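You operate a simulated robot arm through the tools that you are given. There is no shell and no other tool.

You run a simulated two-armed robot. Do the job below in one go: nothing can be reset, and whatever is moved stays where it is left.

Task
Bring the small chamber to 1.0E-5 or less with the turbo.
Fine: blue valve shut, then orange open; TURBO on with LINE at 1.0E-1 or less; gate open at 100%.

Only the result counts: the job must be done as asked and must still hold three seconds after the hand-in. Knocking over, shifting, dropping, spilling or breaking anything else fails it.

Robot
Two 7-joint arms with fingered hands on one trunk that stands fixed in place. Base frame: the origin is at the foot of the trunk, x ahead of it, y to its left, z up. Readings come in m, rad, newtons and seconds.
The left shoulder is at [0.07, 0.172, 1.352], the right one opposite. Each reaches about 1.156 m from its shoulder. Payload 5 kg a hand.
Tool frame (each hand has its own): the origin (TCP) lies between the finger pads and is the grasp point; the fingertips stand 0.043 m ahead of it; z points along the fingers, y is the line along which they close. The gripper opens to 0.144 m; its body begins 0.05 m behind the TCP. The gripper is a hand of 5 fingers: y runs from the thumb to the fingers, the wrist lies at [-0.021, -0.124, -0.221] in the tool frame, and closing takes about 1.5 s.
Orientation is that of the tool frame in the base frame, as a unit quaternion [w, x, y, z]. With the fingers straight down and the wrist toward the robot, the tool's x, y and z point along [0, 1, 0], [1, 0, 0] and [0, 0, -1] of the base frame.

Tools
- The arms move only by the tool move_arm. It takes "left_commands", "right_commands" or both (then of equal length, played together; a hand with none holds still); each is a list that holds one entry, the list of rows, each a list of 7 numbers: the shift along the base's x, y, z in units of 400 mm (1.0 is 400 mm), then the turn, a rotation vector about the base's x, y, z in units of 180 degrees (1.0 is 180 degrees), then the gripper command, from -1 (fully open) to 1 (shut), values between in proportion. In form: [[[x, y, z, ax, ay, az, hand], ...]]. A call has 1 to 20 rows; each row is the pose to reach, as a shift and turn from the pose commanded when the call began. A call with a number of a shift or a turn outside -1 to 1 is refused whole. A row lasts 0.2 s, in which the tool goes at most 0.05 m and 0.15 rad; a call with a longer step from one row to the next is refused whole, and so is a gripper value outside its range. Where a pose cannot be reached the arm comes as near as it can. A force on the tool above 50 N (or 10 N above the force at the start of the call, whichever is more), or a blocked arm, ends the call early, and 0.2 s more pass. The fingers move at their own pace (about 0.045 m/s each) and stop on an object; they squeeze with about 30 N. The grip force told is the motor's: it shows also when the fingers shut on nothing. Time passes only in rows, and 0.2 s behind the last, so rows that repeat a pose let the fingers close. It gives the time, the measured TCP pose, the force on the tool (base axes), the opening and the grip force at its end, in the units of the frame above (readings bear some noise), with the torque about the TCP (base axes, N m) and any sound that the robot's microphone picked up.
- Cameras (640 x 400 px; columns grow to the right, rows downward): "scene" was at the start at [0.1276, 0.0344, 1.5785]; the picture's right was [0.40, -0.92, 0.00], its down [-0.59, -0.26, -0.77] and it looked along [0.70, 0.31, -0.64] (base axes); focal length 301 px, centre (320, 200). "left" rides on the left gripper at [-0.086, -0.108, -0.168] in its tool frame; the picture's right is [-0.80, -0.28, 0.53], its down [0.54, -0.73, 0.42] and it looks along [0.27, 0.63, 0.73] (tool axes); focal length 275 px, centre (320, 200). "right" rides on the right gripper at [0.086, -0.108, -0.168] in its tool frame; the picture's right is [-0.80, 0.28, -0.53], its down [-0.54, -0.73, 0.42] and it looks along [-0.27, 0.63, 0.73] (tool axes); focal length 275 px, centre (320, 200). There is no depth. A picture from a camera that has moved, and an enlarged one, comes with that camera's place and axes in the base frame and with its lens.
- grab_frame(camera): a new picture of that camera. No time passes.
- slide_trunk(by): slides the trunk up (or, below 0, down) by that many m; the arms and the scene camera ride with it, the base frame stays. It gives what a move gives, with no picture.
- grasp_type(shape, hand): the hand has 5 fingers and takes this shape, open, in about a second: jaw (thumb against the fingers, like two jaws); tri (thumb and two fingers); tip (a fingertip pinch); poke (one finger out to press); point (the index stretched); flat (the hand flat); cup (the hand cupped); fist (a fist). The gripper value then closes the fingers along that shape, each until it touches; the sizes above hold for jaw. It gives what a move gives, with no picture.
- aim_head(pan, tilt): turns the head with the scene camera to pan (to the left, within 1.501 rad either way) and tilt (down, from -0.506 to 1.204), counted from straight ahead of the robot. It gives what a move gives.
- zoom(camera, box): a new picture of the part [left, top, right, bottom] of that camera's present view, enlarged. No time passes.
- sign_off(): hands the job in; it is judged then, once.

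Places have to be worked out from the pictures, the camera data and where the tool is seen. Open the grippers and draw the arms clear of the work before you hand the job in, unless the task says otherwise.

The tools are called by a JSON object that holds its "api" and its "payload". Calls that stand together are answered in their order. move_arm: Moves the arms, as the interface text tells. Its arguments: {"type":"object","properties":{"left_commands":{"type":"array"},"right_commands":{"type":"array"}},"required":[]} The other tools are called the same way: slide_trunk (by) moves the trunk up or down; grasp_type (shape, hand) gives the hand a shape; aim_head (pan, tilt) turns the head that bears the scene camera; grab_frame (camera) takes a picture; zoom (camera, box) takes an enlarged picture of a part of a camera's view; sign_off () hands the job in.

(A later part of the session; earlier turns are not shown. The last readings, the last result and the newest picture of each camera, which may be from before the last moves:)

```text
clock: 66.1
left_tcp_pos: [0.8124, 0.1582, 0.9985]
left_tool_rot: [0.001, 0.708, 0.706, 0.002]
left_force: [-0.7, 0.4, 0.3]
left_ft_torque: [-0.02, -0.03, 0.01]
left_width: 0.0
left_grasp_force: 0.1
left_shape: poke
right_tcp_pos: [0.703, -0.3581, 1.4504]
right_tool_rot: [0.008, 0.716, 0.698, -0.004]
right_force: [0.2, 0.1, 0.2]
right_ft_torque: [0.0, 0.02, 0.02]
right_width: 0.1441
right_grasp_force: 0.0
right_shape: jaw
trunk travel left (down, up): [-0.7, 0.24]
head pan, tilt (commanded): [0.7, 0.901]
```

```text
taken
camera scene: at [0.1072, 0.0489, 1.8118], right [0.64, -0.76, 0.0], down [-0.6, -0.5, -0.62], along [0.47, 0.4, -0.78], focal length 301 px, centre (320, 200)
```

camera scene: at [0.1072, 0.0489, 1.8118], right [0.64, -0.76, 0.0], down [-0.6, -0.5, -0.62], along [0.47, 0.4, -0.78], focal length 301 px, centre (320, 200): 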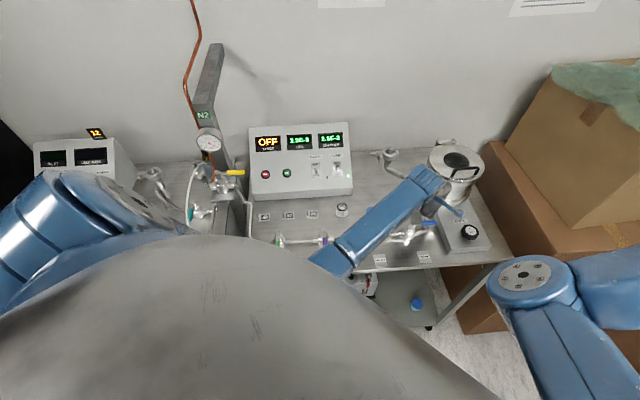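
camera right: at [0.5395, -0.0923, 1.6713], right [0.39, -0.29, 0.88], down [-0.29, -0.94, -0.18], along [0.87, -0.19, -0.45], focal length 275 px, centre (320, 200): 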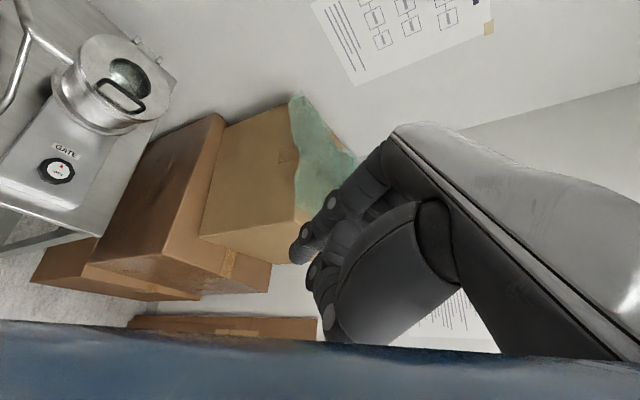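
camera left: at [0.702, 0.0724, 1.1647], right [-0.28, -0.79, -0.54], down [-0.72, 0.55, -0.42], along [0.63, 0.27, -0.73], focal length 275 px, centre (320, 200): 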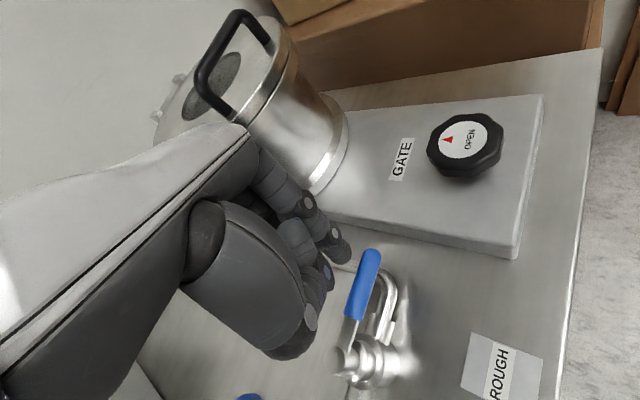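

All clear around the hand. I sweep the blue lever clockwise to shut, with an overshoot against the stop.

{"api": "move_arm", "payload": {"left_commands": [[[-0.018, -0.011, 0, 0, 0, 0, -1], [-0.036, -0.0225, 0, 0, 0, 0, -1], [-0.06, -0.05, 0, 0, 0, 0, -1], [-0.0845, -0.0765, 0, 0, 0, 0, -1], [-0.104, -0.089, 0, 0, 0, 0, -1], [-0.1225, -0.099, 0, 0, 0, 0, -1], [-0.145, -0.107, 0, 0, 0, 0, -1], [-0.167, -0.111, 0, 0, 0, 0, -1], [-0.193, -0.11, 0, 0, 0, 0, -1], [-0.2195, -0.107, 0, 0, 0, 0, -1], [-0.227, -0.1, 0, 0, 0, 0, -1], [-0.234, -0.093, 0, 0, 0, 0, -1], [-0.24, -0.087, 0, 0, 0, 0, -1], [-0.246, -0.0805, 0, 0, 0, 0, -1]]]}}

{"api": "grab_frame", "payload": {"camera": "left"}}

{"api": "zoom", "payload": {"camera": "scene", "box": [240, 110, 500, 280]}}

```text
clock: 69.1
left_tcp_pos: [0.7141, 0.1197, 0.9982]
left_tool_rot: [0.0, 0.709, 0.705, 0.002]
left_force: [8.7, -10.9, -2.0]
left_ft_torque: [-0.38, -0.31, -0.12]
left_width: 0.0
left_grasp_force: 0.0
left_shape: poke
right_tcp_pos: [0.7048, -0.3611, 1.4465]
right_tool_rot: [0.008, 0.716, 0.698, -0.006]
right_force: [0.3, 0.7, 0.2]
right_ft_torque: [0.03, 0.01, 0.0]
right_width: 0.1438
right_grasp_force: 0.0
right_shape: jaw
trunk travel left (down, up): [-0.7, 0.24]
head pan, tilt (commanded): [0.7, 0.901]
```

```text
taken
camera left: at [0.6054, 0.0362, 1.1639], right [-0.29, -0.79, -0.54], down [-0.72, 0.55, -0.43], along [0.63, 0.26, -0.73], focal length 275 px, centre (320, 200)
```

left: 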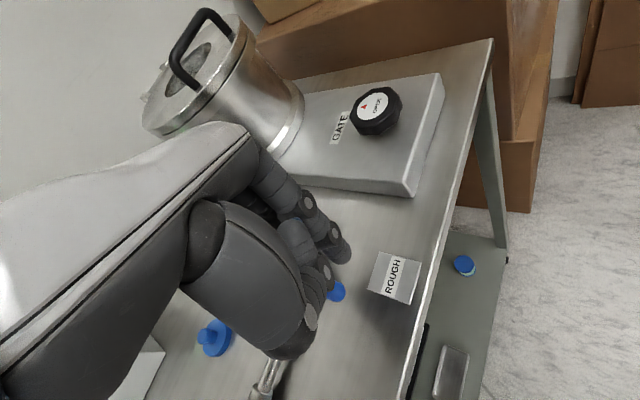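

```text
2.35 times, centred on (370, 195) of scene
camera zoom: at [0.1101, 0.0463, 1.8116], right [0.64, -0.77, 0.0], down [-0.6, -0.5, -0.62], along [0.47, 0.4, -0.78], focal length 708 px, centre (202, 212)
```

zoom: 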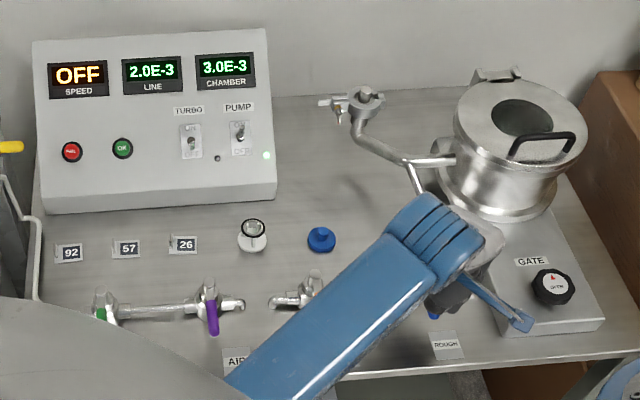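

Resistance ~14 N; chamber 3.0E-3 isolated. I press a few mm more to confirm the stop.

{"api": "move_arm", "payload": {"left_commands": [[[-0.007, 0.007, 0, 0, 0, 0, -1], [-0.014, 0.014, 0, 0, 0, 0, -1]]]}}

```text
clock: 69.7
left_tcp_pos: [0.708, 0.1265, 0.9966]
left_tool_rot: [-0.001, 0.709, 0.705, 0.0]
left_force: [18.5, -28.5, -5.0]
left_ft_torque: [-0.94, -0.47, -0.5]
left_width: 0.0001
left_grasp_force: 0.1
left_shape: poke
right_tcp_pos: [0.7048, -0.3618, 1.4481]
right_tool_rot: [0.009, 0.716, 0.698, -0.004]
right_force: [0.1, 0.2, 0.9]
right_ft_torque: [0.02, 0.01, 0.02]
right_width: 0.1437
right_grasp_force: 0.1
right_shape: jaw
trunk travel left (down, up): [-0.7, 0.24]
head pan, tilt (commanded): [0.7, 0.901]
```

34 N at the stop: blue is shut. I back off, lift, and go to the left side of the orange lever at height.

{"api": "move_arm", "payload": {"left_commands": [[[0.035, -0.035, 0, 0, 0, 0, -1], [0.07, -0.07, 0, 0, 0, 0, -1], [0.07, -0.07, 0.1, 0, 0, 0, -1], [0.07, -0.07, 0.2, 0, 0, 0, -1], [0.07, -0.07, 0.3, 0, 0, 0, -1], [-0.001, 0.002, 0.3, 0, 0, 0, -1], [-0.072, 0.074, 0.3, 0, 0, 0, -1], [-0.144, 0.147, 0.3, 0, 0, 0, -1], [-0.215, 0.219, 0.3, 0, 0, 0, -1], [-0.286, 0.291, 0.3, 0, 0, 0, -1], [-0.3575, 0.363, 0.3, 0, 0, 0, -1], [-0.3575, 0.363, 0.3, 0, 0, 0, -1]]]}}

{"api": "grab_frame", "payload": {"camera": "left"}}

{"api": "grab_frame", "payload": {"camera": "scene"}}

```text
clock: 72.3
left_tcp_pos: [0.5652, 0.2751, 1.1188]
left_tool_rot: [0.0, 0.709, 0.706, 0.002]
left_force: [-0.4, -0.2, 0.8]
left_ft_torque: [0.0, 0.02, -0.01]
left_width: 0.0
left_grasp_force: 0.1
left_shape: poke
right_tcp_pos: [0.7046, -0.3593, 1.4491]
right_tool_rot: [0.009, 0.716, 0.698, -0.006]
right_force: [0.8, 0.0, 0.7]
right_ft_torque: [0.05, 0.0, 0.03]
right_width: 0.1437
right_grasp_force: 0.1
right_shape: jaw
trunk travel left (down, up): [-0.7, 0.24]
head pan, tilt (commanded): [0.7, 0.901]
```

```text
taken
camera left: at [0.456, 0.1902, 1.2836], right [-0.29, -0.79, -0.54], down [-0.72, 0.55, -0.42], along [0.63, 0.27, -0.73], focal length 275 px, centre (320, 200)
```

left: 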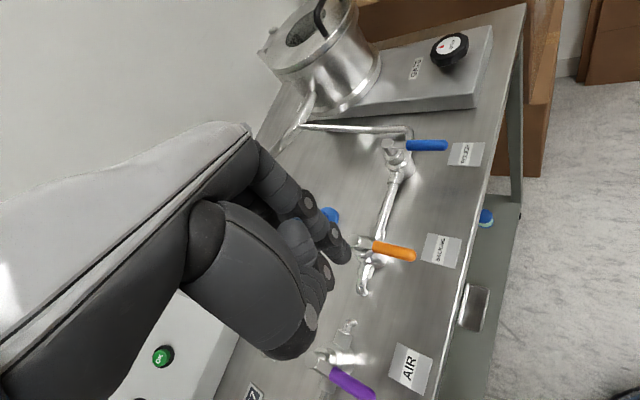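

```text
taken
camera scene: at [0.108, 0.048, 1.8118], right [0.64, -0.76, 0.0], down [-0.6, -0.5, -0.62], along [0.47, 0.4, -0.78], focal length 301 px, centre (320, 200)
```

scene: 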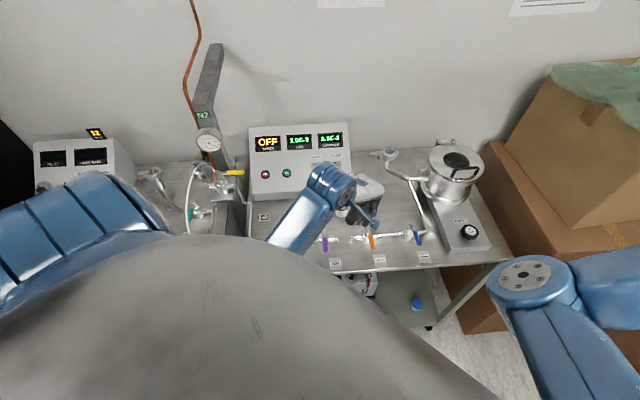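

Same spot as before but with the trunk 0.25 m higher, like at purple where it worked. I descend in two stages.

{"api": "move_arm", "payload": {"left_commands": [[[0, 0, -0.075, 0, 0, 0, -1], [0, 0, -0.15, 0, 0, 0, -1], [0, 0, -0.15, 0, 0, 0, -1]]]}}

{"api": "move_arm", "payload": {"left_commands": [[[0, 0, -0.075, 0, 0, 0, -1], [0, 0, -0.15, 0, 0, 0, -1], [0, 0, -0.15, 0, 0, 0, -1]]]}}

{"api": "grab_frame", "payload": {"camera": "left"}}

{"api": "grab_frame", "payload": {"camera": "scene"}}

```text
clock: 73.1
left_tcp_pos: [0.5648, 0.2746, 1.0559]
left_tool_rot: [0.0, 0.708, 0.707, 0.001]
left_force: [0.2, -0.3, 0.2]
left_ft_torque: [0.0, 0.04, -0.01]
left_width: 0.0002
left_grasp_force: 0.1
left_shape: poke
right_tcp_pos: [0.7028, -0.3578, 1.4499]
right_tool_rot: [0.008, 0.716, 0.698, -0.005]
right_force: [-0.1, -0.1, 0.0]
right_ft_torque: [0.01, 0.04, 0.0]
right_width: 0.1441
right_grasp_force: 0.0
right_shape: jaw
trunk travel left (down, up): [-0.7, 0.24]
head pan, tilt (commanded): [0.7, 0.901]
```

```text
clock: 73.9
left_tcp_pos: [0.5632, 0.2754, 0.9979]
left_tool_rot: [0.001, 0.708, 0.706, 0.002]
left_force: [0.6, 0.7, 0.2]
left_ft_torque: [0.05, -0.01, -0.02]
left_width: 0.0002
left_grasp_force: 0.0
left_shape: poke
right_tcp_pos: [0.7037, -0.3578, 1.4491]
right_tool_rot: [0.008, 0.716, 0.698, -0.005]
right_force: [-0.4, 1.0, -0.1]
right_ft_torque: [0.0, -0.02, 0.02]
right_width: 0.1438
right_grasp_force: 0.0
right_shape: jaw
trunk travel left (down, up): [-0.7, 0.24]
head pan, tilt (commanded): [0.7, 0.901]
```

```text
taken
camera left: at [0.4541, 0.19, 1.1642], right [-0.28, -0.79, -0.54], down [-0.72, 0.55, -0.42], along [0.63, 0.27, -0.73], focal length 275 px, centre (320, 200)
```

left: 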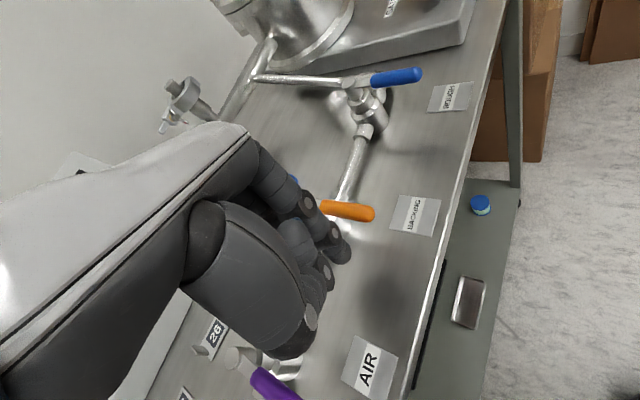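

```text
taken
camera scene: at [0.1072, 0.0485, 1.8118], right [0.64, -0.76, 0.0], down [-0.6, -0.5, -0.62], along [0.47, 0.4, -0.78], focal length 301 px, centre (320, 200)
```

scene: 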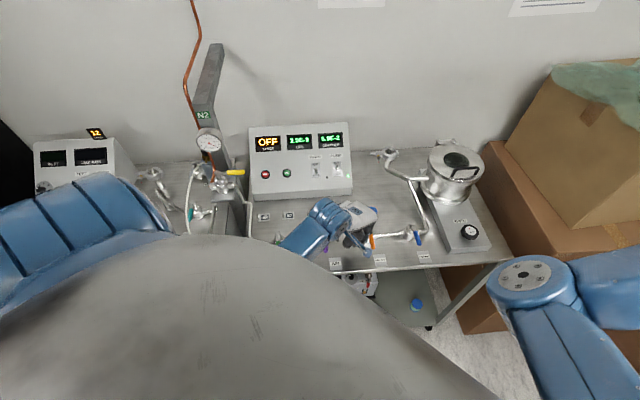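

Arm is free and well placed. I sweep the orange lever counter-clockwise to open.

{"api": "move_arm", "payload": {"left_commands": [[[0.018, -0.018, 0, 0, 0, 0, -1], [0.037, -0.036, 0, 0, 0, 0, -1], [0.055, -0.062, 0, 0, 0, 0, -1], [0.073, -0.0875, 0, 0, 0, 0, -1], [0.1, -0.103, 0, 0, 0, 0, -1], [0.1275, -0.118, 0, 0, 0, 0, -1], [0.156, -0.123, 0, 0, 0, 0, -1], [0.185, -0.1255, 0, 0, 0, 0, -1], [0.2, -0.123, 0, 0, 0, 0, -1]]]}}

{"api": "grab_frame", "payload": {"camera": "left"}}

{"api": "zoom", "payload": {"camera": "scene", "box": [240, 110, 500, 280]}}

```text
clock: 75.9
left_tcp_pos: [0.6442, 0.2238, 0.9995]
left_tool_rot: [0.0, 0.709, 0.705, 0.001]
left_force: [-8.2, -6.9, 3.3]
left_ft_torque: [-0.12, 0.07, -0.01]
left_width: 0.0
left_grasp_force: 0.0
left_shape: poke
right_tcp_pos: [0.7016, -0.3599, 1.4505]
right_tool_rot: [0.01, 0.717, 0.697, -0.003]
right_force: [-0.2, -0.5, -0.1]
right_ft_torque: [0.02, -0.04, -0.02]
right_width: 0.1438
right_grasp_force: 0.0
right_shape: jaw
trunk travel left (down, up): [-0.7, 0.24]
head pan, tilt (commanded): [0.7, 0.901]
```

```text
taken
camera left: at [0.5334, 0.1387, 1.1649], right [-0.29, -0.79, -0.54], down [-0.72, 0.55, -0.43], along [0.63, 0.27, -0.73], focal length 275 px, centre (320, 200)
```

left: 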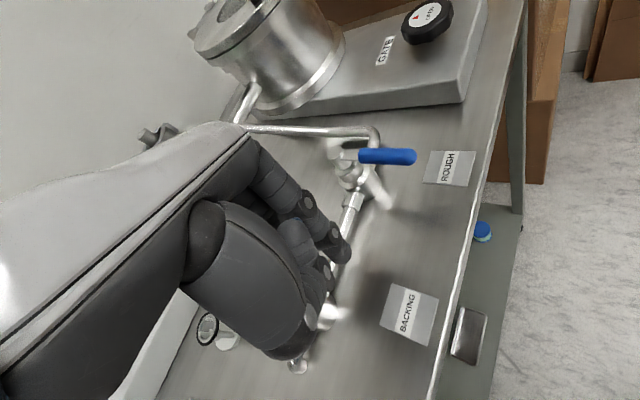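

```text
2.35 times, centred on (370, 195) of scene
camera zoom: at [0.105, 0.047, 1.812], right [0.64, -0.77, 0.0], down [-0.6, -0.5, -0.62], along [0.48, 0.4, -0.78], focal length 708 px, centre (202, 212)
```

zoom: 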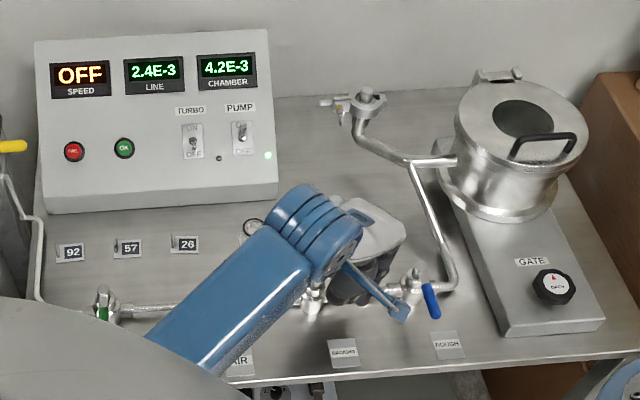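

Orange is turned; reaction ~11 N. I press a few mm further along +v to confirm the open stop.

{"api": "move_arm", "payload": {"left_commands": [[[0.012, 0.012, 0, 0, 0, 0, -1], [0.024, 0.024, 0, 0, 0, 0, -1]]]}}

{"api": "zoom", "payload": {"camera": "scene", "box": [240, 110, 500, 280]}}

```text
clock: 76.5
left_tcp_pos: [0.6528, 0.2335, 1.0006]
left_tool_rot: [0.003, 0.708, 0.706, 0.004]
left_force: [-5.4, -10.9, 27.1]
left_ft_torque: [0.12, -0.14, 0.05]
left_width: 0.0
left_grasp_force: 0.1
left_shape: poke
right_tcp_pos: [0.7004, -0.3601, 1.4506]
right_tool_rot: [0.008, 0.716, 0.698, -0.004]
right_force: [-0.8, -0.4, -0.5]
right_ft_torque: [-0.04, -0.01, 0.0]
right_width: 0.1438
right_grasp_force: 0.0
right_shape: jaw
trunk travel left (down, up): [-0.7, 0.24]
head pan, tilt (commanded): [0.7, 0.901]
```

```text
2.35 times, centred on (370, 195) of scene
camera zoom: at [0.1036, 0.0464, 1.8125], right [0.64, -0.77, 0.0], down [-0.6, -0.5, -0.62], along [0.48, 0.4, -0.78], focal length 708 px, centre (202, 212)
```

zoom: 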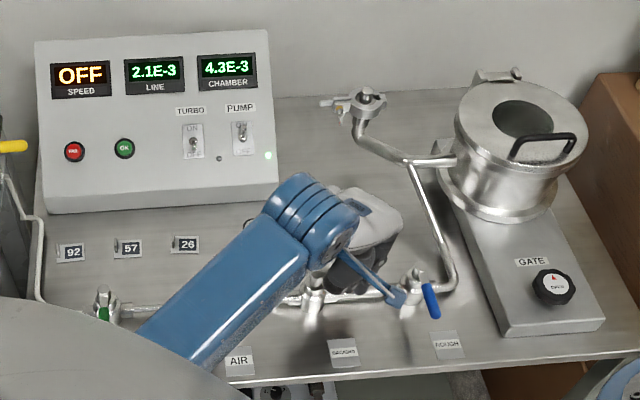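

The upward force says the fingers start to ride on the lever, so I stop, back off toward -v and lift to see the lever.

{"api": "move_arm", "payload": {"left_commands": [[[-0.03, -0.03, 0, 0, 0, 0, -1], [-0.07, -0.07, 0, 0, 0, 0, -1], [-0.07, -0.07, 0.1, 0, 0, 0, -1], [-0.07, -0.07, 0.2, 0, 0, 0, -1], [-0.07, -0.07, 0.3, 0, 0, 0, -1], [-0.14, 0.0, 0.33, 0, 0, 0, -1], [-0.21, 0.07, 0.36, 0, 0, 0, -1], [-0.25, 0.15, 0.4, 0, 0, 0, -1], [-0.25, 0.15, 0.4, 0, 0, 0, -1]]]}}

{"api": "grab_frame", "payload": {"camera": "left"}}

{"api": "zoom", "payload": {"camera": "scene", "box": [240, 110, 500, 280]}}

```text
clock: 78.5
left_tcp_pos: [0.5539, 0.2972, 1.1581]
left_tool_rot: [0.0, 0.708, 0.706, 0.001]
left_force: [0.0, 0.3, 0.2]
left_ft_torque: [0.0, -0.01, 0.0]
left_width: 0.0
left_grasp_force: 0.1
left_shape: poke
right_tcp_pos: [0.7036, -0.3593, 1.4484]
right_tool_rot: [0.009, 0.716, 0.698, -0.005]
right_force: [0.0, 0.4, -0.3]
right_ft_torque: [0.01, -0.01, 0.03]
right_width: 0.1438
right_grasp_force: 0.1
right_shape: jaw
trunk travel left (down, up): [-0.7, 0.24]
head pan, tilt (commanded): [0.7, 0.901]
```

```text
taken
camera left: at [0.4445, 0.2123, 1.3234], right [-0.29, -0.79, -0.54], down [-0.72, 0.55, -0.42], along [0.63, 0.27, -0.73], focal length 275 px, centre (320, 200)
```

left: 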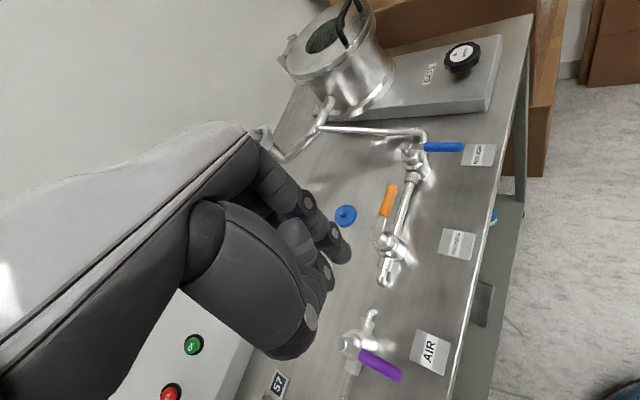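

```text
2.35 times, centred on (370, 195) of scene
camera zoom: at [0.1081, 0.0481, 1.8118], right [0.64, -0.77, 0.0], down [-0.6, -0.5, -0.62], along [0.47, 0.4, -0.78], focal length 708 px, centre (202, 212)
```

zoom: 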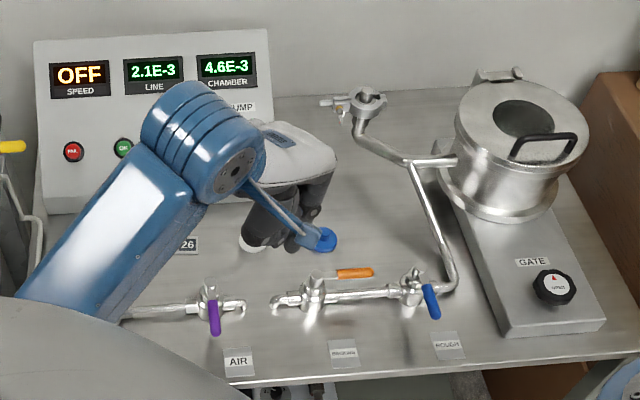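

Orange is open (tip at ≈(0.690,0.231), ≈-43°) and LINE reads 2.1E-3. Now TURBO: the toggle base is ≈(0.707,0.574,0.992) on a face sloped ~51°; I turn the left hand (yaw +45°, pitched up 30°) and bring it in front of the panel at height.

{"api": "move_arm", "payload": {"left_commands": [[[0.016, 0.065, 0.004, 0.0093, -0.0226, 0.0349, -1], [0.033, 0.13, 0.009, 0.0187, -0.0451, 0.0697, -1], [0.049, 0.196, 0.013, 0.028, -0.0677, 0.1046, -1], [0.066, 0.261, 0.017, 0.0374, -0.0902, 0.1395, -1], [0.082, 0.326, 0.021, 0.0467, -0.1128, 0.1744, -1], [0.099, 0.392, 0.026, 0.0561, -0.1353, 0.2092, -1], [0.115, 0.457, 0.03, 0.0654, -0.1579, 0.2441, -1], [0.115, 0.457, 0.03, 0.0654, -0.1579, 0.2441, -1]]]}}

{"api": "grab_frame", "payload": {"camera": "left"}}

{"api": "grab_frame", "payload": {"camera": "scene"}}

```text
clock: 80.3
left_tcp_pos: [0.5995, 0.4794, 1.1687]
left_tool_rot: [0.098, 0.371, 0.891, 0.241]
left_force: [-0.2, 0.8, 0.9]
left_ft_torque: [0.01, -0.01, 0.0]
left_width: 0.0002
left_grasp_force: 0.1
left_shape: poke
right_tcp_pos: [0.7027, -0.358, 1.45]
right_tool_rot: [0.008, 0.716, 0.698, -0.005]
right_force: [-0.2, 1.0, -0.2]
right_ft_torque: [-0.01, -0.05, 0.01]
right_width: 0.1438
right_grasp_force: 0.1
right_shape: jaw
trunk travel left (down, up): [-0.7, 0.24]
head pan, tilt (commanded): [0.7, 0.901]
```

```text
taken
camera left: at [0.5336, 0.2933, 1.2583], right [0.58, -0.55, -0.61], down [-0.68, 0.09, -0.73], along [0.45, 0.83, -0.32], focal length 275 px, centre (320, 200)
```

left: 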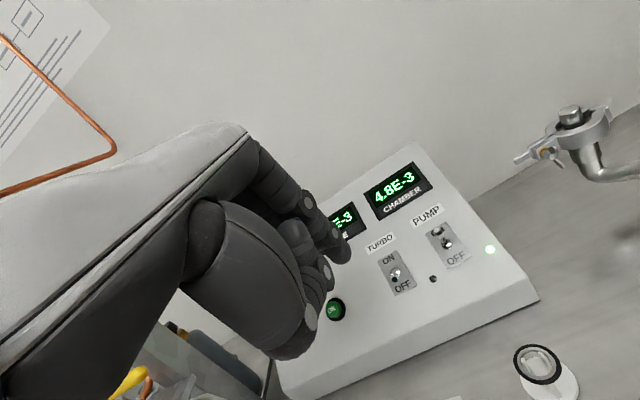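

```text
taken
camera scene: at [0.107, 0.0492, 1.8118], right [0.64, -0.76, 0.0], down [-0.6, -0.51, -0.62], along [0.47, 0.4, -0.78], focal length 301 px, centre (320, 200)
```

scene: 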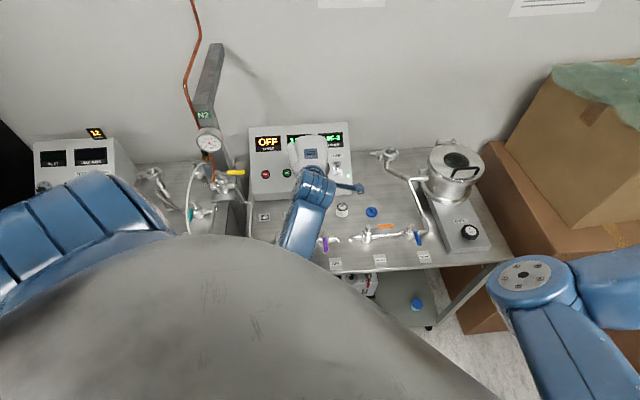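

The left camera now sees the TURBO switch well; I zoom for an accurate position.

{"api": "zoom", "payload": {"camera": "left", "box": [350, 220, 478, 310]}}

{"api": "zoom", "payload": {"camera": "left", "box": [270, 130, 470, 380]}}

```text
4.44 times, centred on (414, 265) of left
camera zoom: at [0.5336, 0.2933, 1.2583], right [0.58, -0.55, -0.61], down [-0.68, 0.09, -0.73], along [0.45, 0.83, -0.32], focal length 1224 px, centre (-98, -89)
```

zoom: 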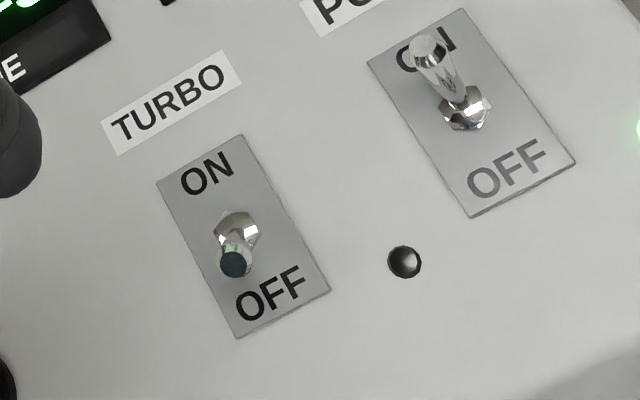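

```text
1.60 times, centred on (370, 255) of left
camera zoom: at [0.5336, 0.2933, 1.2583], right [0.58, -0.55, -0.61], down [-0.68, 0.09, -0.73], along [0.45, 0.83, -0.32], focal length 440 px, centre (240, 112)
```

zoom: 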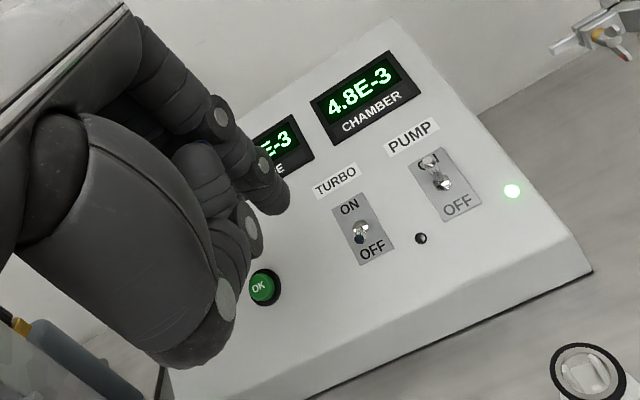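

Refined toggle base ≈(0.708,0.574,0.988), lever nearly horizontal toward the robot. I lower the hand to a pre-position about 7 cm off the panel face, below the lever line.

{"api": "move_arm", "payload": {"left_commands": [[[0.02, 0.017, -0.11, 0, 0, 0, -1], [0.04, 0.034, -0.22, 0, 0, 0, -1], [0.058, 0.0505, -0.327, 0, 0, 0, -1], [0.058, 0.0505, -0.327, 0, 0, 0, -1]]]}}

{"api": "grab_frame", "payload": {"camera": "left"}}

{"api": "zoom", "payload": {"camera": "scene", "box": [240, 110, 400, 270]}}

```text
clock: 81.5
left_tcp_pos: [0.6119, 0.5417, 1.0511]
left_tool_rot: [0.075, 0.38, 0.88, 0.275]
left_force: [-0.1, 0.3, 0.0]
left_ft_torque: [-0.01, 0.0, -0.04]
left_width: 0.0
left_grasp_force: 0.1
left_shape: poke
right_tcp_pos: [0.7022, -0.361, 1.4511]
right_tool_rot: [0.01, 0.718, 0.696, -0.005]
right_force: [0.4, -0.1, 0.0]
right_ft_torque: [-0.02, 0.01, -0.01]
right_width: 0.144
right_grasp_force: 0.1
right_shape: jaw
trunk travel left (down, up): [-0.7, 0.24]
head pan, tilt (commanded): [0.7, 0.901]
stopped in row 4 (left hand): the arm was blocked; the commanded pose is now the measured one
```

```text
taken
camera left: at [0.5477, 0.3493, 1.1249], right [0.56, -0.5, -0.66], down [-0.69, 0.16, -0.71], along [0.46, 0.85, -0.25], focal length 275 px, centre (320, 200)
```

left: 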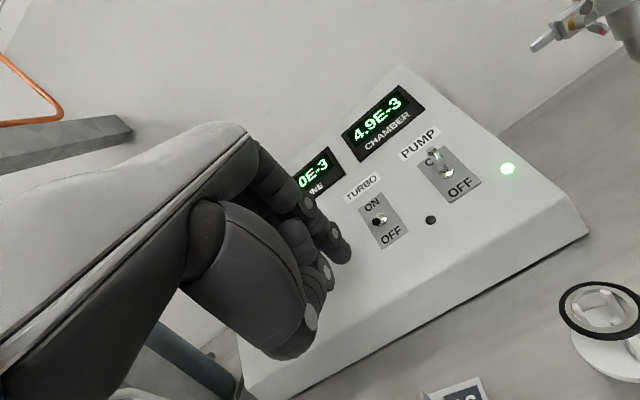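

```text
2.50 times, centred on (320, 190) of scene
camera zoom: at [0.1069, 0.0479, 1.8118], right [0.64, -0.77, 0.0], down [-0.6, -0.5, -0.62], along [0.48, 0.4, -0.78], focal length 752 px, centre (320, 225)
```

zoom: 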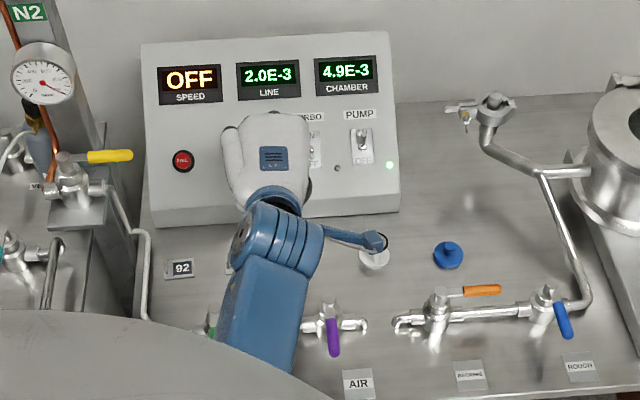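

The arm was blocked again in free air (joint/self limit with this strong pitch). I raise the hand a little and use a milder posture: yaw +20°, pitch 20°.

{"api": "move_arm", "payload": {"left_commands": [[[-0.006, -0.02, 0.04, -0.0118, 0.0095, -0.0267, -1], [-0.012, -0.042, 0.08, -0.0237, 0.0191, -0.0533, -1], [-0.018, -0.063, 0.12, -0.0355, 0.0286, -0.08, -1], [-0.024, -0.084, 0.15, -0.0474, 0.0382, -0.1066, -1], [-0.03, -0.105, 0.175, -0.0592, 0.0477, -0.1333, -1], [-0.03, -0.105, 0.175, -0.0592, 0.0477, -0.1333, -1]]]}}

{"api": "grab_frame", "payload": {"camera": "left"}}

{"api": "zoom", "payload": {"camera": "scene", "box": [200, 110, 400, 290]}}

```text
clock: 82.9
left_tcp_pos: [0.6016, 0.4982, 1.1208]
left_tool_rot: [0.1, 0.564, 0.807, 0.141]
left_force: [-0.5, 1.0, 0.5]
left_ft_torque: [-0.02, -0.02, -0.03]
left_width: 0.0
left_grasp_force: 0.1
left_shape: poke
right_tcp_pos: [0.703, -0.361, 1.4488]
right_tool_rot: [0.009, 0.717, 0.697, -0.005]
right_force: [0.5, -0.8, -0.2]
right_ft_torque: [-0.01, 0.01, 0.0]
right_width: 0.144
right_grasp_force: 0.0
right_shape: jaw
trunk travel left (down, up): [-0.7, 0.24]
head pan, tilt (commanded): [0.7, 0.901]
```

```text
taken
camera left: at [0.4812, 0.3641, 1.2401], right [0.19, -0.78, -0.6], down [-0.69, 0.32, -0.65], along [0.7, 0.54, -0.48], focal length 275 px, centre (320, 200)
```

left: 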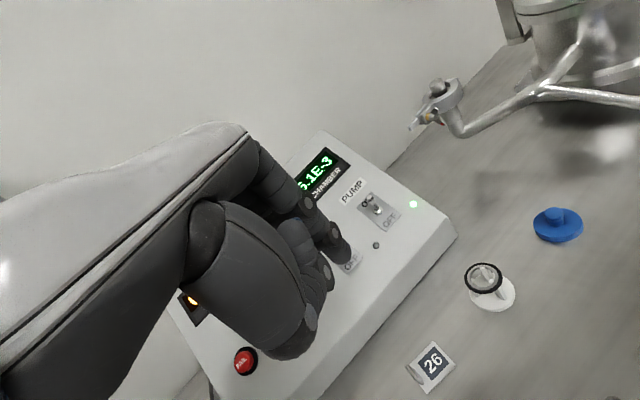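

```text
2.22 times, centred on (300, 200) of scene
camera zoom: at [0.1076, 0.0484, 1.8118], right [0.64, -0.76, 0.0], down [-0.6, -0.5, -0.62], along [0.47, 0.4, -0.78], focal length 669 px, centre (364, 200)
```

zoom: 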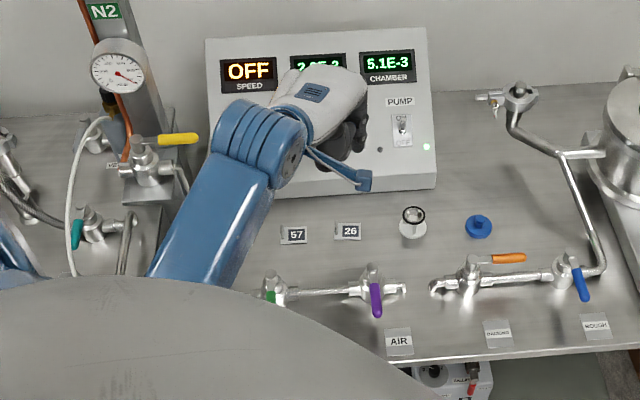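

Reached freely. I lower to a pre-position ~7 cm off the panel, in line with the underside of the TURBO lever.

{"api": "move_arm", "payload": {"left_commands": [[[0.019, 0.005, -0.071, 0, 0, 0, -1], [0.038, 0.009, -0.142, 0, 0, 0, -1], [0.057, 0.014, -0.213, 0, 0, 0, -1], [0.057, 0.014, -0.213, 0, 0, 0, -1]]]}}

{"api": "grab_frame", "payload": {"camera": "left"}}

{"api": "zoom", "payload": {"camera": "scene", "box": [200, 110, 400, 290]}}

```text
clock: 83.9
left_tcp_pos: [0.6218, 0.5035, 1.0324]
left_tool_rot: [0.1, 0.564, 0.807, 0.141]
left_force: [0.1, 0.1, 0.4]
left_ft_torque: [-0.01, 0.01, 0.0]
left_width: 0.0002
left_grasp_force: 0.0
left_shape: poke
right_tcp_pos: [0.703, -0.3606, 1.4493]
right_tool_rot: [0.01, 0.716, 0.698, -0.007]
right_force: [0.5, 0.3, 0.3]
right_ft_torque: [0.0, -0.02, -0.01]
right_width: 0.144
right_grasp_force: 0.0
right_shape: jaw
trunk travel left (down, up): [-0.7, 0.24]
head pan, tilt (commanded): [0.7, 0.901]
```

```text
taken
camera left: at [0.5022, 0.3698, 1.1527], right [0.19, -0.78, -0.6], down [-0.69, 0.32, -0.65], along [0.7, 0.54, -0.48], focal length 275 px, centre (320, 200)
```

left: 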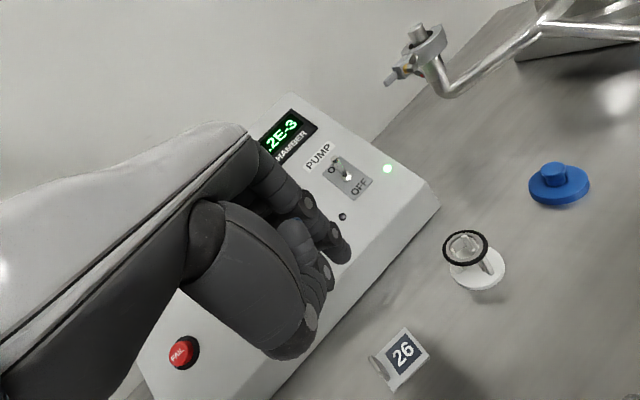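

```text
2.22 times, centred on (300, 200) of scene
camera zoom: at [0.1068, 0.049, 1.8118], right [0.64, -0.76, 0.0], down [-0.6, -0.5, -0.62], along [0.48, 0.4, -0.78], focal length 669 px, centre (364, 200)
```

zoom: 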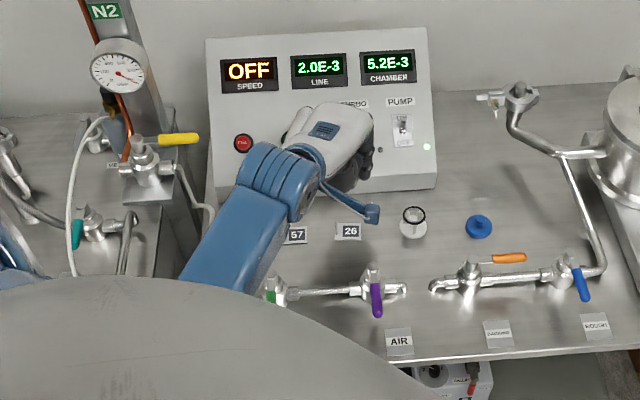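

The pose is reached as commanded. I move in along the panel normal, fingertip below the TURBO lever.

{"api": "move_arm", "payload": {"left_commands": [[[0.03, 0.03, -0.034, 0, 0, 0, -1], [0.056, 0.056, -0.064, 0, 0, 0, -1], [0.08, 0.08, -0.09, 0, 0, 0, -1], [0.08, 0.08, -0.09, 0, 0, 0, -1]]]}}

{"api": "grab_frame", "payload": {"camera": "left"}}

{"api": "zoom", "payload": {"camera": "scene", "box": [260, 120, 360, 210]}}

```text
clock: 84.9
left_tcp_pos: [0.653, 0.5373, 1.0005]
left_tool_rot: [0.1, 0.564, 0.808, 0.142]
left_force: [-12.6, 1.5, 5.3]
left_ft_torque: [0.02, -0.22, 0.27]
left_width: 0.0001
left_grasp_force: 0.0
left_shape: poke
right_tcp_pos: [0.7015, -0.3598, 1.4506]
right_tool_rot: [0.01, 0.717, 0.697, -0.006]
right_force: [0.0, -0.1, 0.6]
right_ft_torque: [-0.01, 0.0, -0.02]
right_width: 0.1441
right_grasp_force: 0.0
right_shape: jaw
trunk travel left (down, up): [-0.7, 0.24]
head pan, tilt (commanded): [0.7, 0.901]
```

```text
taken
camera left: at [0.5323, 0.4031, 1.119], right [0.2, -0.78, -0.6], down [-0.69, 0.32, -0.65], along [0.7, 0.54, -0.47], focal length 275 px, centre (320, 200)
```

left: 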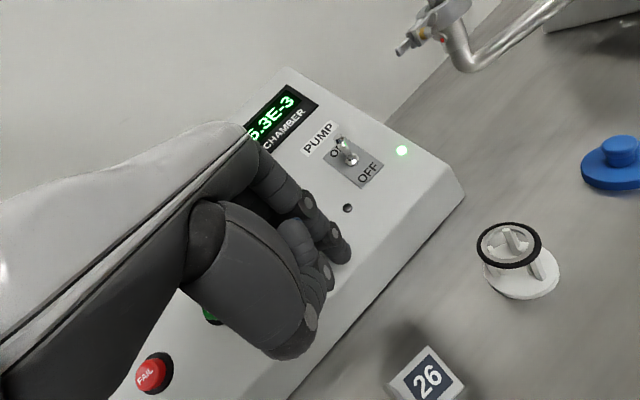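

```text
4.44 times, centred on (310, 165) of scene
camera zoom: at [0.1043, 0.0489, 1.812], right [0.64, -0.76, 0.0], down [-0.6, -0.51, -0.62], along [0.48, 0.4, -0.78], focal length 1338 px, centre (364, 356)
```

zoom: 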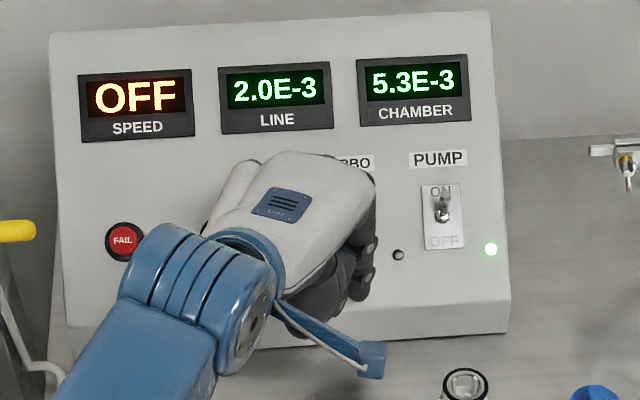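

Light contact (~13 N) with the lever. I now move the finger up along the panel slope to flip the lever to ON.

{"api": "move_arm", "payload": {"left_commands": [[[0.01, 0.01, 0.022, 0, 0, 0, -1], [0.02, 0.02, 0.044, 0, 0, 0, -1], [0.03, 0.03, 0.066, 0, 0, 0, -1], [0.04, 0.04, 0.088, 0, 0, 0, -1], [0.04, 0.04, 0.088, 0, 0, 0, -1]]]}}

{"api": "grab_frame", "payload": {"camera": "left"}}

{"api": "zoom", "payload": {"camera": "scene", "box": [260, 120, 360, 210]}}

```text
clock: 86.1
left_tcp_pos: [0.6721, 0.5512, 1.0347]
left_tool_rot: [0.101, 0.564, 0.807, 0.141]
left_force: [-6.3, 0.8, 1.3]
left_ft_torque: [0.04, 0.01, 0.15]
left_width: 0.0
left_grasp_force: 0.1
left_shape: poke
right_tcp_pos: [0.7014, -0.3603, 1.4521]
right_tool_rot: [0.01, 0.717, 0.697, -0.006]
right_force: [0.2, 0.0, -0.8]
right_ft_torque: [0.01, 0.01, 0.0]
right_width: 0.1436
right_grasp_force: 0.0
right_shape: jaw
trunk travel left (down, up): [-0.7, 0.24]
head pan, tilt (commanded): [0.7, 0.901]
```

```text
taken
camera left: at [0.551, 0.4181, 1.1544], right [0.19, -0.78, -0.6], down [-0.69, 0.32, -0.65], along [0.7, 0.54, -0.48], focal length 275 px, centre (320, 200)
```

left: 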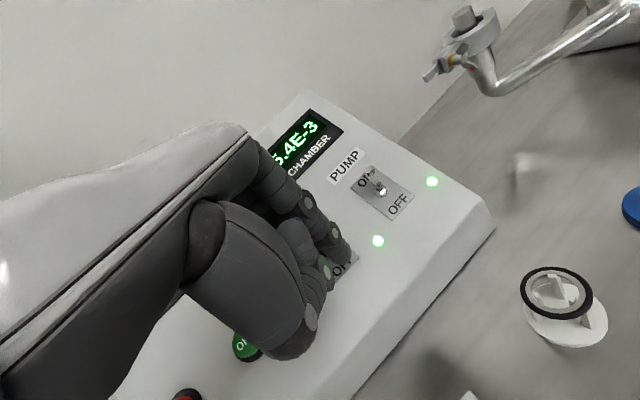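

```text
4.44 times, centred on (310, 165) of scene
camera zoom: at [0.1063, 0.0489, 1.8119], right [0.64, -0.76, 0.0], down [-0.6, -0.5, -0.62], along [0.48, 0.4, -0.78], focal length 1338 px, centre (364, 356)
```

zoom: 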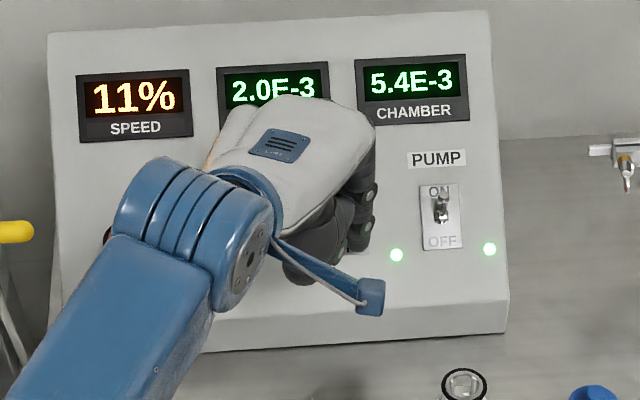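

TURBO is ON (SPEED 11%, its lamp is lit). "Gate open at 100%" thus refers to the speed, so I'll wait for 100% before the gate. I retreat the left hand along the panel normal and up.

{"api": "move_arm", "payload": {"left_commands": [[[-0.035, -0.035, 0.04, 0, 0, 0, -1], [-0.07, -0.07, 0.08, 0, 0, 0, -1], [-0.11, -0.11, 0.126, 0, 0, 0, -1], [-0.14, -0.12, 0.23, 0, 0, 0, -1], [-0.17, -0.13, 0.34, 0, 0, 0, -1], [-0.2, -0.14, 0.45, 0, 0, 0, -1], [-0.24, -0.14, 0.55, 0, 0, 0, -1], [-0.24, -0.14, 0.55, 0, 0, 0, -1]]]}}

{"api": "zoom", "payload": {"camera": "scene", "box": [200, 100, 500, 290]}}

{"api": "grab_frame", "payload": {"camera": "right"}}

```text
clock: 87.9
left_tcp_pos: [0.5751, 0.4976, 1.2544]
left_tool_rot: [0.1, 0.564, 0.808, 0.14]
left_force: [0.0, -1.0, -0.1]
left_ft_torque: [0.02, 0.02, 0.01]
left_width: 0.0
left_grasp_force: 0.0
left_shape: poke
right_tcp_pos: [0.703, -0.3599, 1.4494]
right_tool_rot: [0.009, 0.717, 0.697, -0.006]
right_force: [0.6, 0.5, -0.4]
right_ft_torque: [-0.01, 0.0, -0.01]
right_width: 0.1441
right_grasp_force: 0.0
right_shape: jaw
trunk travel left (down, up): [-0.7, 0.24]
head pan, tilt (commanded): [0.7, 0.901]
```

```text
2.11 times, centred on (350, 195) of scene
camera zoom: at [0.1072, 0.049, 1.8118], right [0.64, -0.76, 0.0], down [-0.6, -0.5, -0.62], along [0.47, 0.4, -0.78], focal length 634 px, centre (257, 210)
```

zoom: 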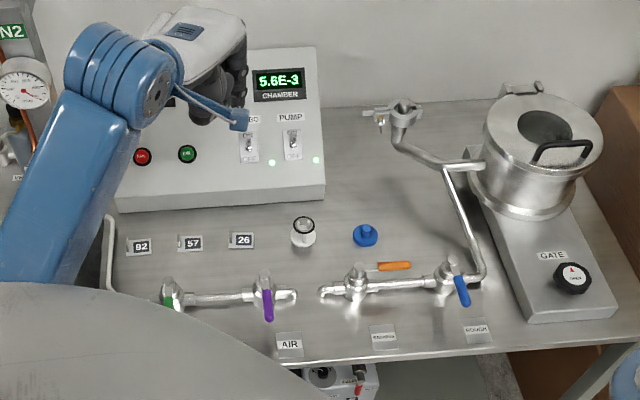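

```text
taken
camera right: at [0.5945, -0.2692, 1.614], right [0.26, -0.79, 0.55], down [-0.74, -0.53, -0.42], along [0.62, -0.3, -0.72], focal length 275 px, centre (320, 200)
```

right: 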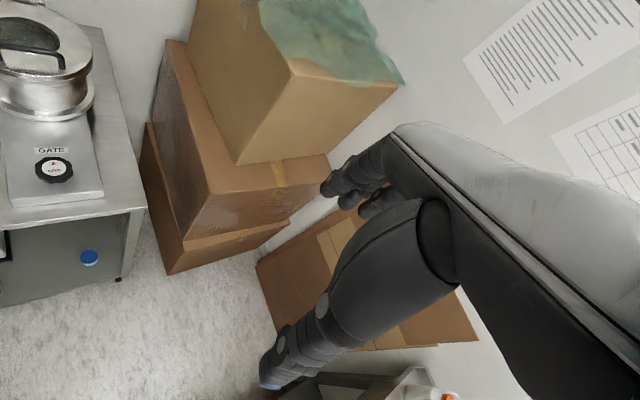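

All valves stand as wanted (blue shut, orange open) and TURBO is on. I raise the left hand out of the view, and bring the right hand (jaw, partly open) above the gate knob.

{"api": "move_arm", "payload": {"left_commands": [[[0, 0, 0.1, 0, 0, 0, -1], [0, 0, 0.2, 0, 0, 0, -1], [0, 0, 0.3, 0, 0, 0, -1], [0, 0, 0.4, 0, 0, 0, -1], [0, 0, 0.5, 0, 0, 0, -1], [0, 0, 0.55, 0, 0, 0, -1], [0, 0, 0.55, 0, 0, 0, -1], [0, 0, 0.55, 0, 0, 0, -1], [0, 0, 0.55, 0, 0, 0, -1], [0, 0, 0.55, 0, 0, 0, -1], [0, 0, 0.55, 0, 0, 0, -1]]], "right_commands": [[[0.035, 0.093, -0.03, 0, 0, 0, -0.25], [0.07, 0.187, -0.08, 0, 0, 0, -0.25], [0.104, 0.28, -0.13, 0, 0, 0, -0.25], [0.139, 0.373, -0.19, 0, 0, 0, -0.25], [0.174, 0.466, -0.25, 0, 0, 0, -0.25], [0.209, 0.56, -0.31, 0, 0, 0, -0.25], [0.243, 0.653, -0.37, 0, 0, 0, -0.25], [0.278, 0.746, -0.43, 0, 0, 0, -0.25], [0.313, 0.84, -0.5, 0, 0, 0, -0.25], [0.3475, 0.9325, -0.57, 0, 0, 0, -0.25], [0.3475, 0.9325, -0.57, 0, 0, 0, -0.25]]]}}

{"api": "grab_frame", "payload": {"camera": "right"}}

{"api": "grab_frame", "payload": {"camera": "scene"}}

```text
clock: 89.8
left_tcp_pos: [0.577, 0.4951, 1.4729]
left_tool_rot: [0.099, 0.564, 0.808, 0.139]
left_force: [0.2, 0.6, -0.1]
left_ft_torque: [-0.02, 0.05, -0.01]
left_width: 0.0
left_grasp_force: 0.0
left_shape: poke
right_tcp_pos: [0.8483, -0.1431, 1.2777]
right_tool_rot: [0.061, 0.744, 0.665, -0.03]
right_force: [0.0, -0.6, -1.5]
right_ft_torque: [-0.01, 0.0, 0.02]
right_width: 0.0902
right_grasp_force: 0.0
right_shape: jaw
trunk travel left (down, up): [-0.7, 0.24]
head pan, tilt (commanded): [0.7, 0.901]
stopped in row 9 (right hand): the arm was blocked; the commanded pose is now the measured one
```

```text
taken
camera right: at [0.743, -0.0269, 1.4262], right [0.17, -0.75, 0.64], down [-0.77, -0.51, -0.39], along [0.62, -0.43, -0.66], focal length 275 px, centre (320, 200)
```

right: 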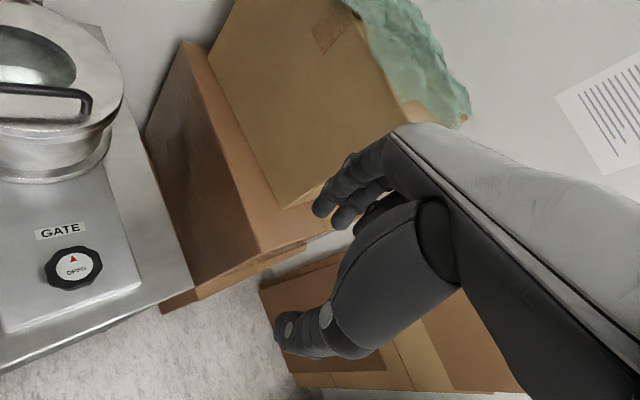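

```text
taken
camera scene: at [0.1089, 0.0502, 1.8116], right [0.64, -0.76, 0.0], down [-0.6, -0.51, -0.62], along [0.47, 0.4, -0.78], focal length 301 px, centre (320, 200)
```

scene: 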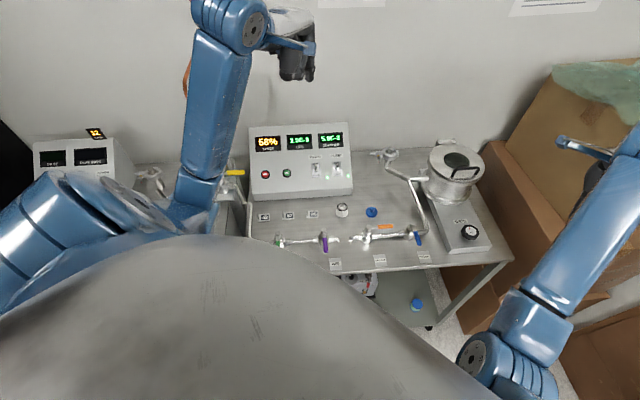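

The right arm is stuck in a bad elbow posture, so I use the left arm for the gate as well. SPEED is 68% and rising. I give the left hand the jaw shape first.

{"api": "grasp_type", "payload": {"shape": "jaw", "hand": "left"}}

{"api": "move_arm", "payload": {"left_commands": [[[0.034, -0.076, -0.031, 0.0028, 0.0127, -0.0397, -1], [0.068, -0.153, -0.063, 0.0056, 0.0254, -0.0794, -1], [0.1025, -0.229, -0.094, 0.0084, 0.0381, -0.1191, -1], [0.137, -0.306, -0.126, 0.0112, 0.0508, -0.1588, -1], [0.171, -0.382, -0.157, 0.0141, 0.0636, -0.1984, -1], [0.205, -0.458, -0.188, 0.0169, 0.0763, -0.2381, -1], [0.239, -0.535, -0.22, 0.0197, 0.089, -0.2778, -1], [0.273, -0.611, -0.251, 0.0225, 0.1017, -0.3175, -1], [0.3075, -0.6875, -0.2825, 0.0253, 0.1144, -0.3572, -1], [0.3075, -0.6875, -0.2825, 0.0253, 0.1144, -0.3572, -1]]], "right_commands": [[[-0.027, -0.071, 0.04, 0.0046, 0.0016, 0.004, -0.25], [-0.054, -0.143, 0.079, 0.0091, 0.0031, 0.0079, -0.25], [-0.082, -0.214, 0.119, 0.0137, 0.0047, 0.0119, -0.25], [-0.109, -0.286, 0.158, 0.0182, 0.0062, 0.0158, -0.25], [-0.136, -0.357, 0.198, 0.0228, 0.0078, 0.0198, -0.25], [-0.163, -0.428, 0.237, 0.0273, 0.0093, 0.0237, -0.25], [-0.191, -0.5, 0.277, 0.0319, 0.0109, 0.0277, -0.25], [-0.218, -0.571, 0.316, 0.0364, 0.0124, 0.0316, -0.25], [-0.245, -0.6425, 0.356, 0.041, 0.014, 0.0356, -0.25], [-0.245, -0.6425, 0.356, 0.041, 0.014, 0.0356, -0.25]]]}}

{"api": "grab_frame", "payload": {"camera": "left"}}

{"api": "grab_frame", "payload": {"camera": "scene"}}

```text
clock: 90.8
left_tcp_pos: [0.5727, 0.4941, 1.4742]
left_tool_rot: [0.1, 0.564, 0.807, 0.141]
left_force: [-0.2, 0.5, 0.6]
left_ft_torque: [0.0, 0.01, 0.01]
left_width: 0.1439
left_grasp_force: 0.1
left_shape: jaw
right_tcp_pos: [0.8473, -0.1429, 1.2785]
right_tool_rot: [0.061, 0.744, 0.665, -0.029]
right_force: [0.8, 0.3, -0.3]
right_ft_torque: [0.03, -0.01, 0.02]
right_width: 0.09
right_grasp_force: 0.1
right_shape: jaw
trunk travel left (down, up): [-0.7, 0.24]
head pan, tilt (commanded): [0.7, 0.901]
```

```text
clock: 93.0
left_tcp_pos: [0.6957, 0.2174, 1.3593]
left_tool_rot: [-0.001, 0.924, 0.382, -0.001]
left_force: [-0.3, -0.6, -0.1]
left_ft_torque: [0.01, -0.02, 0.05]
left_width: 0.1441
left_grasp_force: 0.1
left_shape: jaw
right_tcp_pos: [0.7461, -0.3971, 1.4187]
right_tool_rot: [-0.003, 0.706, 0.708, 0.003]
right_force: [-0.1, -0.4, 0.0]
right_ft_torque: [0.04, -0.05, -0.03]
right_width: 0.0903
right_grasp_force: 0.0
right_shape: jaw
trunk travel left (down, up): [-0.7, 0.24]
head pan, tilt (commanded): [0.7, 0.901]
```

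```text
taken
camera left: at [0.5594, 0.2344, 1.5264], right [-0.77, -0.36, -0.53], down [-0.13, 0.9, -0.42], along [0.63, -0.25, -0.73], focal length 275 px, centre (320, 200)
```

left: 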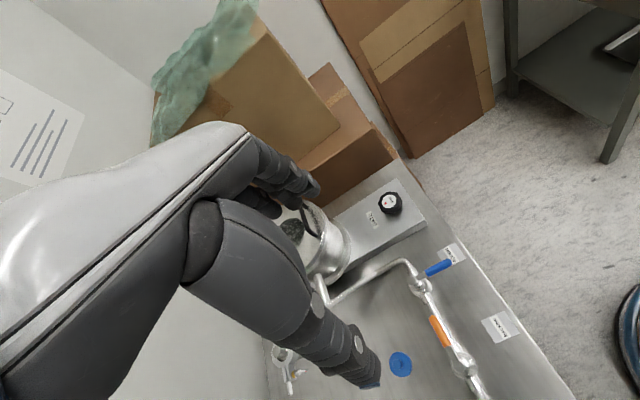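

```text
taken
camera scene: at [0.1065, 0.0479, 1.8119], right [0.64, -0.77, 0.0], down [-0.6, -0.5, -0.62], along [0.48, 0.4, -0.78], focal length 301 px, centre (320, 200)
```

scene: 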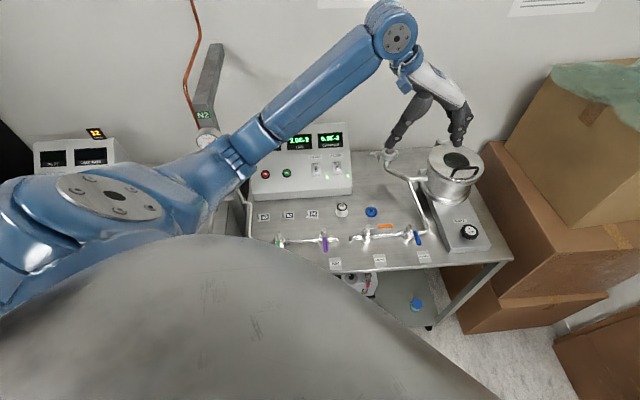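

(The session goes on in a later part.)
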